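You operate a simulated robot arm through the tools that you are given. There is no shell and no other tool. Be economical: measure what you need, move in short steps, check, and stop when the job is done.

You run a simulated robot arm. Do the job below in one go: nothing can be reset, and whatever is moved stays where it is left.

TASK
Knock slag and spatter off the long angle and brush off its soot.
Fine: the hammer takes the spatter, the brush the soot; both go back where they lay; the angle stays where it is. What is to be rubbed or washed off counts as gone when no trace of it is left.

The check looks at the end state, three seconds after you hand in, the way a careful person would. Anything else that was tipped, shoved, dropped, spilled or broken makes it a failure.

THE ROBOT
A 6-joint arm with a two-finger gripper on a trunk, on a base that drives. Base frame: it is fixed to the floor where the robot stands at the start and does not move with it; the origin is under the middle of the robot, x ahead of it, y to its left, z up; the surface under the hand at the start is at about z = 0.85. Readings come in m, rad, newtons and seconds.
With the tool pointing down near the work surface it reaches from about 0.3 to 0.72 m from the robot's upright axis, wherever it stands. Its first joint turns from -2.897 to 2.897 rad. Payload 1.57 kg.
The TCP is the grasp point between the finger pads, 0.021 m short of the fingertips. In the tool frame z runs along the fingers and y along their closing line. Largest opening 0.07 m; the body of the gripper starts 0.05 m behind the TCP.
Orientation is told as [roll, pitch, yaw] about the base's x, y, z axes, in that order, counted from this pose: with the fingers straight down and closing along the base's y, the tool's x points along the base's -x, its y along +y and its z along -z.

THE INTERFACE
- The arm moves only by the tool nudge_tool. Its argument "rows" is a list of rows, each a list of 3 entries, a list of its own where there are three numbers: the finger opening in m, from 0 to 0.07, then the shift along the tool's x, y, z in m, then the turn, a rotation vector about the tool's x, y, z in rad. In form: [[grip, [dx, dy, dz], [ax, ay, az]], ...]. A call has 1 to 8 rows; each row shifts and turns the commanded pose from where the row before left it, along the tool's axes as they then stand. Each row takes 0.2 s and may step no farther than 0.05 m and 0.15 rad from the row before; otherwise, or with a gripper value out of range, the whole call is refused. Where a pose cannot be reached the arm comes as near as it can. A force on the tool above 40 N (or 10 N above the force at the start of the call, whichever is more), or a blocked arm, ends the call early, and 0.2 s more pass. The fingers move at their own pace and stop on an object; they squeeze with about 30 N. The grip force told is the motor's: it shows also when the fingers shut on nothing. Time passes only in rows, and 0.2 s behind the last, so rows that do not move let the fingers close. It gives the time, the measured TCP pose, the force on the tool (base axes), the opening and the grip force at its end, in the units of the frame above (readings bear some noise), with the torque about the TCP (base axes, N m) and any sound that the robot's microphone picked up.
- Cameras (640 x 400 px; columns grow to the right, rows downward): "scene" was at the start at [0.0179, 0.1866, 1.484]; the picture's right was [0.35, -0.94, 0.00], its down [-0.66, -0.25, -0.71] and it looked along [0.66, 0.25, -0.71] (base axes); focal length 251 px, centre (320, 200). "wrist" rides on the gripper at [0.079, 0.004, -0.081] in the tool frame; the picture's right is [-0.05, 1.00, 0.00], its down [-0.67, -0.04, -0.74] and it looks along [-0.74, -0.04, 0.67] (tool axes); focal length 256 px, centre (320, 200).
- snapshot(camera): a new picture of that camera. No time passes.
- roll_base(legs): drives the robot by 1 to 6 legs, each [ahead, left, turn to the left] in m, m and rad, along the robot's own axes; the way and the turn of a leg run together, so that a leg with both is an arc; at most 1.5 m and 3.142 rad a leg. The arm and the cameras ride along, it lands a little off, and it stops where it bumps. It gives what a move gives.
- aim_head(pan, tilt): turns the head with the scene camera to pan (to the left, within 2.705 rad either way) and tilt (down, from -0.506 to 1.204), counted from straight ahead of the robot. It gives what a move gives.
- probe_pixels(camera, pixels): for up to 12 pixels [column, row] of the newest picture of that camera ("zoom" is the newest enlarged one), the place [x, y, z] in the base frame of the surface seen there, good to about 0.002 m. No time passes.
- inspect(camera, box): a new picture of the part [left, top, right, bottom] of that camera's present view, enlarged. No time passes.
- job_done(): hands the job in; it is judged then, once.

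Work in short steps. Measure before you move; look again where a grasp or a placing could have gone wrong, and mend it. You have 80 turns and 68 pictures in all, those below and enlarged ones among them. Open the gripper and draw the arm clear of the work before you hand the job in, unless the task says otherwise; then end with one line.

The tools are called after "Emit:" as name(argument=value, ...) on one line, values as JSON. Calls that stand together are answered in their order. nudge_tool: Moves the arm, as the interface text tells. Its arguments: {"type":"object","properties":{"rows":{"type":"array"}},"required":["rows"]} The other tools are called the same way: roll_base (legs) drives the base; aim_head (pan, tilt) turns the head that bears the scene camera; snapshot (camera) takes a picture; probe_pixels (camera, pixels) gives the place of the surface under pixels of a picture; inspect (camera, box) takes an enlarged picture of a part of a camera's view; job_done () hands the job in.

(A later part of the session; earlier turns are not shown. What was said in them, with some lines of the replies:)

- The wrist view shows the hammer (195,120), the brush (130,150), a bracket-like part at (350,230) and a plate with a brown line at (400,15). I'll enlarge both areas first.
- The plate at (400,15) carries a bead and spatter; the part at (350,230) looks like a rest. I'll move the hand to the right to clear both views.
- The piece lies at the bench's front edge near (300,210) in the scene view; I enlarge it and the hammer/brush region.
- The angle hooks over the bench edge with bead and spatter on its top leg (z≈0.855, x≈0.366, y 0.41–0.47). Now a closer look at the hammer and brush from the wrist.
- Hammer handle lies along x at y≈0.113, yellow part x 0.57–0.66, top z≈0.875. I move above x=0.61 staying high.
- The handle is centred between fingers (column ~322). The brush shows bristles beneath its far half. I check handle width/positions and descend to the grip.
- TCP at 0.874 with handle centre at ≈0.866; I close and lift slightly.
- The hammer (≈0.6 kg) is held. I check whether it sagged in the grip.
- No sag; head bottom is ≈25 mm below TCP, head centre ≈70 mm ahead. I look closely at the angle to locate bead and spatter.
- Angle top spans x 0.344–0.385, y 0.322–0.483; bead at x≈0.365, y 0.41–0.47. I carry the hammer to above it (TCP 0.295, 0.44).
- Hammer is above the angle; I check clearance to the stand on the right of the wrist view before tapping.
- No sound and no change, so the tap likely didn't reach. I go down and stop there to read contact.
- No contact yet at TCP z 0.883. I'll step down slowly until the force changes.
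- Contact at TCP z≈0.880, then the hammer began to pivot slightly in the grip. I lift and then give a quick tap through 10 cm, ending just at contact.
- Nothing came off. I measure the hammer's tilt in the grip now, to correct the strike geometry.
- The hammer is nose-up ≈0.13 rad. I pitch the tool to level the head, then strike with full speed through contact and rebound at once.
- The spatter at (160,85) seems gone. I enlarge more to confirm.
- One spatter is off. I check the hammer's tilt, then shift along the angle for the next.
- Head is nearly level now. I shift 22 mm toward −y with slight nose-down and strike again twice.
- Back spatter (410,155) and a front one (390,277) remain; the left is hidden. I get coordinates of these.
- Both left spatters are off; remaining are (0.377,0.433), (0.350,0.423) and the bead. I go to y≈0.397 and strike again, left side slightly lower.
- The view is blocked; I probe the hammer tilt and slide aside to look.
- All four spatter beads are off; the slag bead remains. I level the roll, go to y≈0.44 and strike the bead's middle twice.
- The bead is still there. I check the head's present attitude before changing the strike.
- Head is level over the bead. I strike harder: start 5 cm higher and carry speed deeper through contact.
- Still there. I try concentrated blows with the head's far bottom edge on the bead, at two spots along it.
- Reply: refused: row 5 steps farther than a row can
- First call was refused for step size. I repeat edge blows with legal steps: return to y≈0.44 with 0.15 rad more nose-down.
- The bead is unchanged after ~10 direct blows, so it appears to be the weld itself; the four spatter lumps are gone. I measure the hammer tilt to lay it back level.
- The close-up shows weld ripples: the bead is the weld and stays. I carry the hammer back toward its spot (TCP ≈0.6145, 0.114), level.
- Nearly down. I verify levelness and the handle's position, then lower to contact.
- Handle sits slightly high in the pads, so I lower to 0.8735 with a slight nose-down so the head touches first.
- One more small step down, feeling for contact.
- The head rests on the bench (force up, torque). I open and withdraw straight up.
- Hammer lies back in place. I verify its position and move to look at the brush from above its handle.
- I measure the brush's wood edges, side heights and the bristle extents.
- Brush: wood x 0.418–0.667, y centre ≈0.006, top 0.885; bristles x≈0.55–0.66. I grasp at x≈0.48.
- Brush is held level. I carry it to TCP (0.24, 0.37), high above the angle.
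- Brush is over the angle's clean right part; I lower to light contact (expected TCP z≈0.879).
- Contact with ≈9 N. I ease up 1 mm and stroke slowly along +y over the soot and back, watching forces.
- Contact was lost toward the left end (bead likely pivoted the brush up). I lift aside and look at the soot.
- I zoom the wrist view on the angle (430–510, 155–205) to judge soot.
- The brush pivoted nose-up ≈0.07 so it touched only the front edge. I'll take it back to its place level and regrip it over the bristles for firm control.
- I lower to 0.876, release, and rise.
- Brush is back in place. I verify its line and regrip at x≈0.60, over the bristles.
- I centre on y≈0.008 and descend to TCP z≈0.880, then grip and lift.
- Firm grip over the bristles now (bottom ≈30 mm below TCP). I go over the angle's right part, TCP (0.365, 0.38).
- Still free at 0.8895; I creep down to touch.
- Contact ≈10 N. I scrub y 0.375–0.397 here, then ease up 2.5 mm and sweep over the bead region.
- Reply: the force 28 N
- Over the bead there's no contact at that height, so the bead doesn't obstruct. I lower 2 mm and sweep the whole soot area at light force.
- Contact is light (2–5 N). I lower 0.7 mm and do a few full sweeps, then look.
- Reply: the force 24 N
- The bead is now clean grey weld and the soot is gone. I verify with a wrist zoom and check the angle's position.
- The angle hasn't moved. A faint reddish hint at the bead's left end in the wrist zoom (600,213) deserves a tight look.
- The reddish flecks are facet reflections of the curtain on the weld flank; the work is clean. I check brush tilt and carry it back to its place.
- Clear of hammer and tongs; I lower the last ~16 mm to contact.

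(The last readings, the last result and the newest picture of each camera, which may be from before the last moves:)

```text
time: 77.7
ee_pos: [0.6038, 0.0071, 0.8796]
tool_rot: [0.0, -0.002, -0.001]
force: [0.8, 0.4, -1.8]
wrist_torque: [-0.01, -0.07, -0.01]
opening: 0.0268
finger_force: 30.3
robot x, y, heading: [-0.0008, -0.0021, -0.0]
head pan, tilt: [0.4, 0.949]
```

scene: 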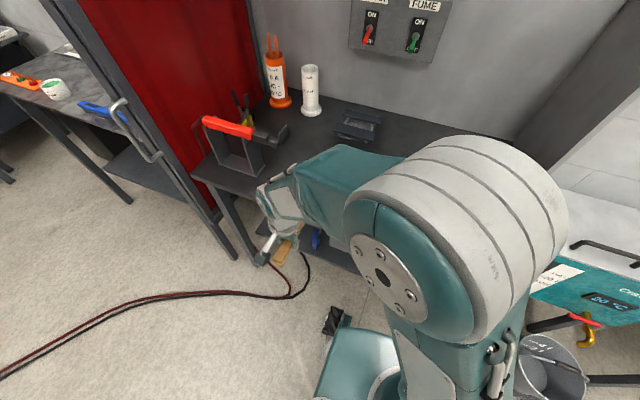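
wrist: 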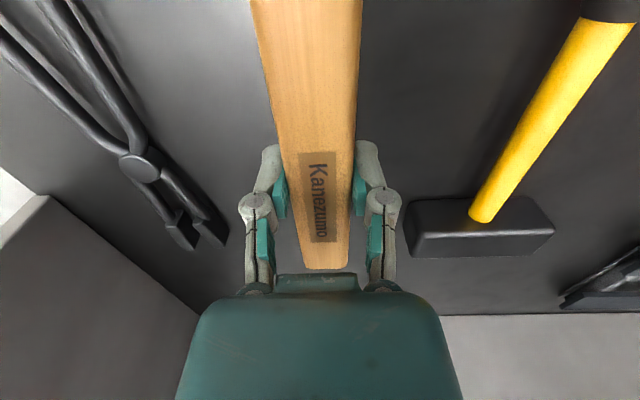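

One more millimetre-scale step to touch, then I'll release.

Emit:
nudge_tool(rows=[[0.0, [0, 0, 0.0012], [0, 0, 0]], [0.0, [0, 0, 0], [0, 0, 0]]])

Emit:
nudge_tool(rows=[[0.03, [0, 0, 0], [0, 0, 0]], [0.05, [0, 0, 0], [0, 0, 0]], [0.05, [0, 0, 0], [0, 0, 0]], [0.05, [0, 0, -0.04], [0, 0, 0]], [0.05, [0, 0, -0.05], [0, 0, 0]], [0.05, [0, 0, -0.05], [0, 0, 0]], [0.05, [0.03, 0, -0.04], [0, 0, 0]], [0.05, [0.04, 0, -0.03], [0, 0, 0]]])

Emit:
nudge_tool(rows=[[0.07, [0.05, 0, 0], [0, 0, 0]], [0.07, [0.05, 0, 0], [0, 0, 0]], [0.07, [0.05, 0, 0], [0, 0, 0]], [0.07, [0.05, 0, 0], [0, 0, 0]], [0.07, [0, 0, 0], [0, 0, 0]]])

Emit:
snapshot(camera="wrist")

Emit:
snapshot(camera="scene")

```text
time: 78.3
ee_pos: [0.6034, 0.0082, 0.8787]
tool_rot: [-0.001, -0.003, -0.002]
force: [-0.7, -0.9, 3.8]
wrist_torque: [-0.04, -0.37, -0.02]
opening: 0.0267
finger_force: 29.7
robot x, y, heading: [0.0009, 0.0008, -0.002]
head pan, tilt: [0.4, 0.949]
```

```text
time: 80.1
ee_pos: [0.5336, 0.01, 1.0871]
tool_rot: [0.001, 0.001, -0.002]
force: [1.1, -1.1, -0.2]
wrist_torque: [-0.02, 0.03, -0.01]
opening: 0.0501
finger_force: 0.1
robot x, y, heading: [-0.0002, 0.001, 0.003]
head pan, tilt: [0.4, 0.949]
```

```text
time: 81.3
ee_pos: [0.3323, 0.0074, 1.0865]
tool_rot: [0.0, -0.003, -0.001]
force: [-0.1, -1.0, 0.8]
wrist_torque: [-0.02, 0.04, -0.02]
opening: 0.0699
finger_force: 0.0
robot x, y, heading: [0.0031, -0.0029, -0.0]
head pan, tilt: [0.4, 0.949]
```

```text
10 pictures are left
```

wrist: 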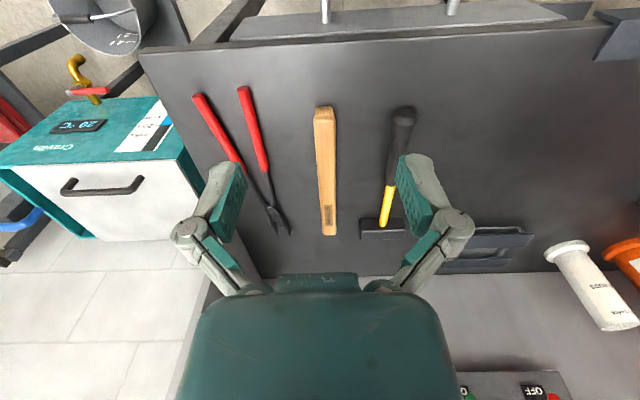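

```text
9 pictures are left
```

scene: 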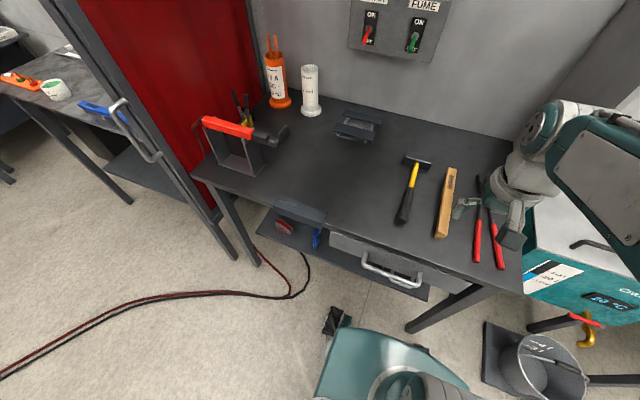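

Both tools lie as before. As a last check I view the weld from a different angle with the empty hand, for any trace left.

Emit:
nudge_tool(rows=[[0.07, [-0.007, 0.049, 0], [0, 0, 0]], [0.07, [-0.007, 0.049, 0], [0, 0, 0]], [0.07, [-0.007, 0.049, 0], [0, 0, 0]], [0.07, [-0.007, 0.049, 0], [0, 0, 0]], [0.07, [0, 0.049, 0], [0, 0, 0]], [0.07, [0, 0.049, 0], [0, 0, 0]], [0.07, [0, 0.049, 0], [0, 0, 0]], [0.07, [0, 0.049, 0], [0, 0, 0]]])

Emit:
snapshot(camera="wrist")

Emit:
inspect(camera="wrist", box=[270, 0, 430, 100])

```text
time: 83.1
ee_pos: [0.3597, 0.4055, 1.0864]
tool_rot: [-0.001, -0.001, -0.001]
force: [0.4, 0.0, -0.2]
wrist_torque: [0.03, 0.02, 0.01]
opening: 0.0697
finger_force: 0.1
robot x, y, heading: [-0.0008, 0.0001, -0.0]
head pan, tilt: [0.4, 0.949]
```

```text
8 pictures are left
```

wrist: 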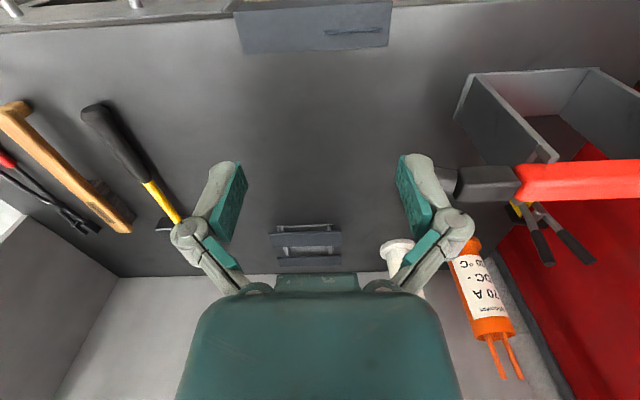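

```text
4.00 times, centred on (350, 50) of wrist
```

zoom: 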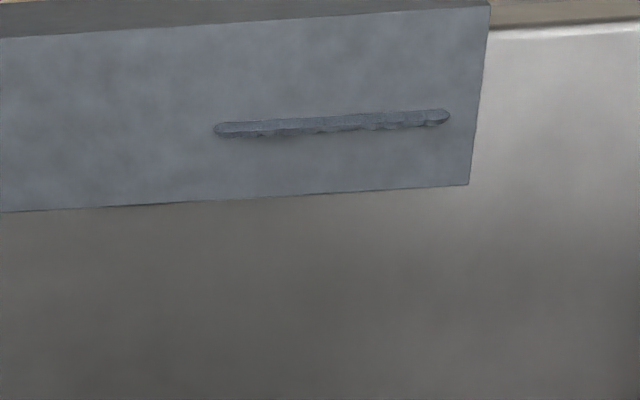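

From this side the weld and surface are uniformly grey, with no spatter or soot. The gripper is open and clear of the work, so I hand in.

Emit:
job_done()

```text
The job is handed in.
```

The angle is clean: all four spatter lumps are knocked off and no soot shows in the last close-ups, including on the weld bead, which stays. The angle did not move, and the hammer and brush are back where they lay.
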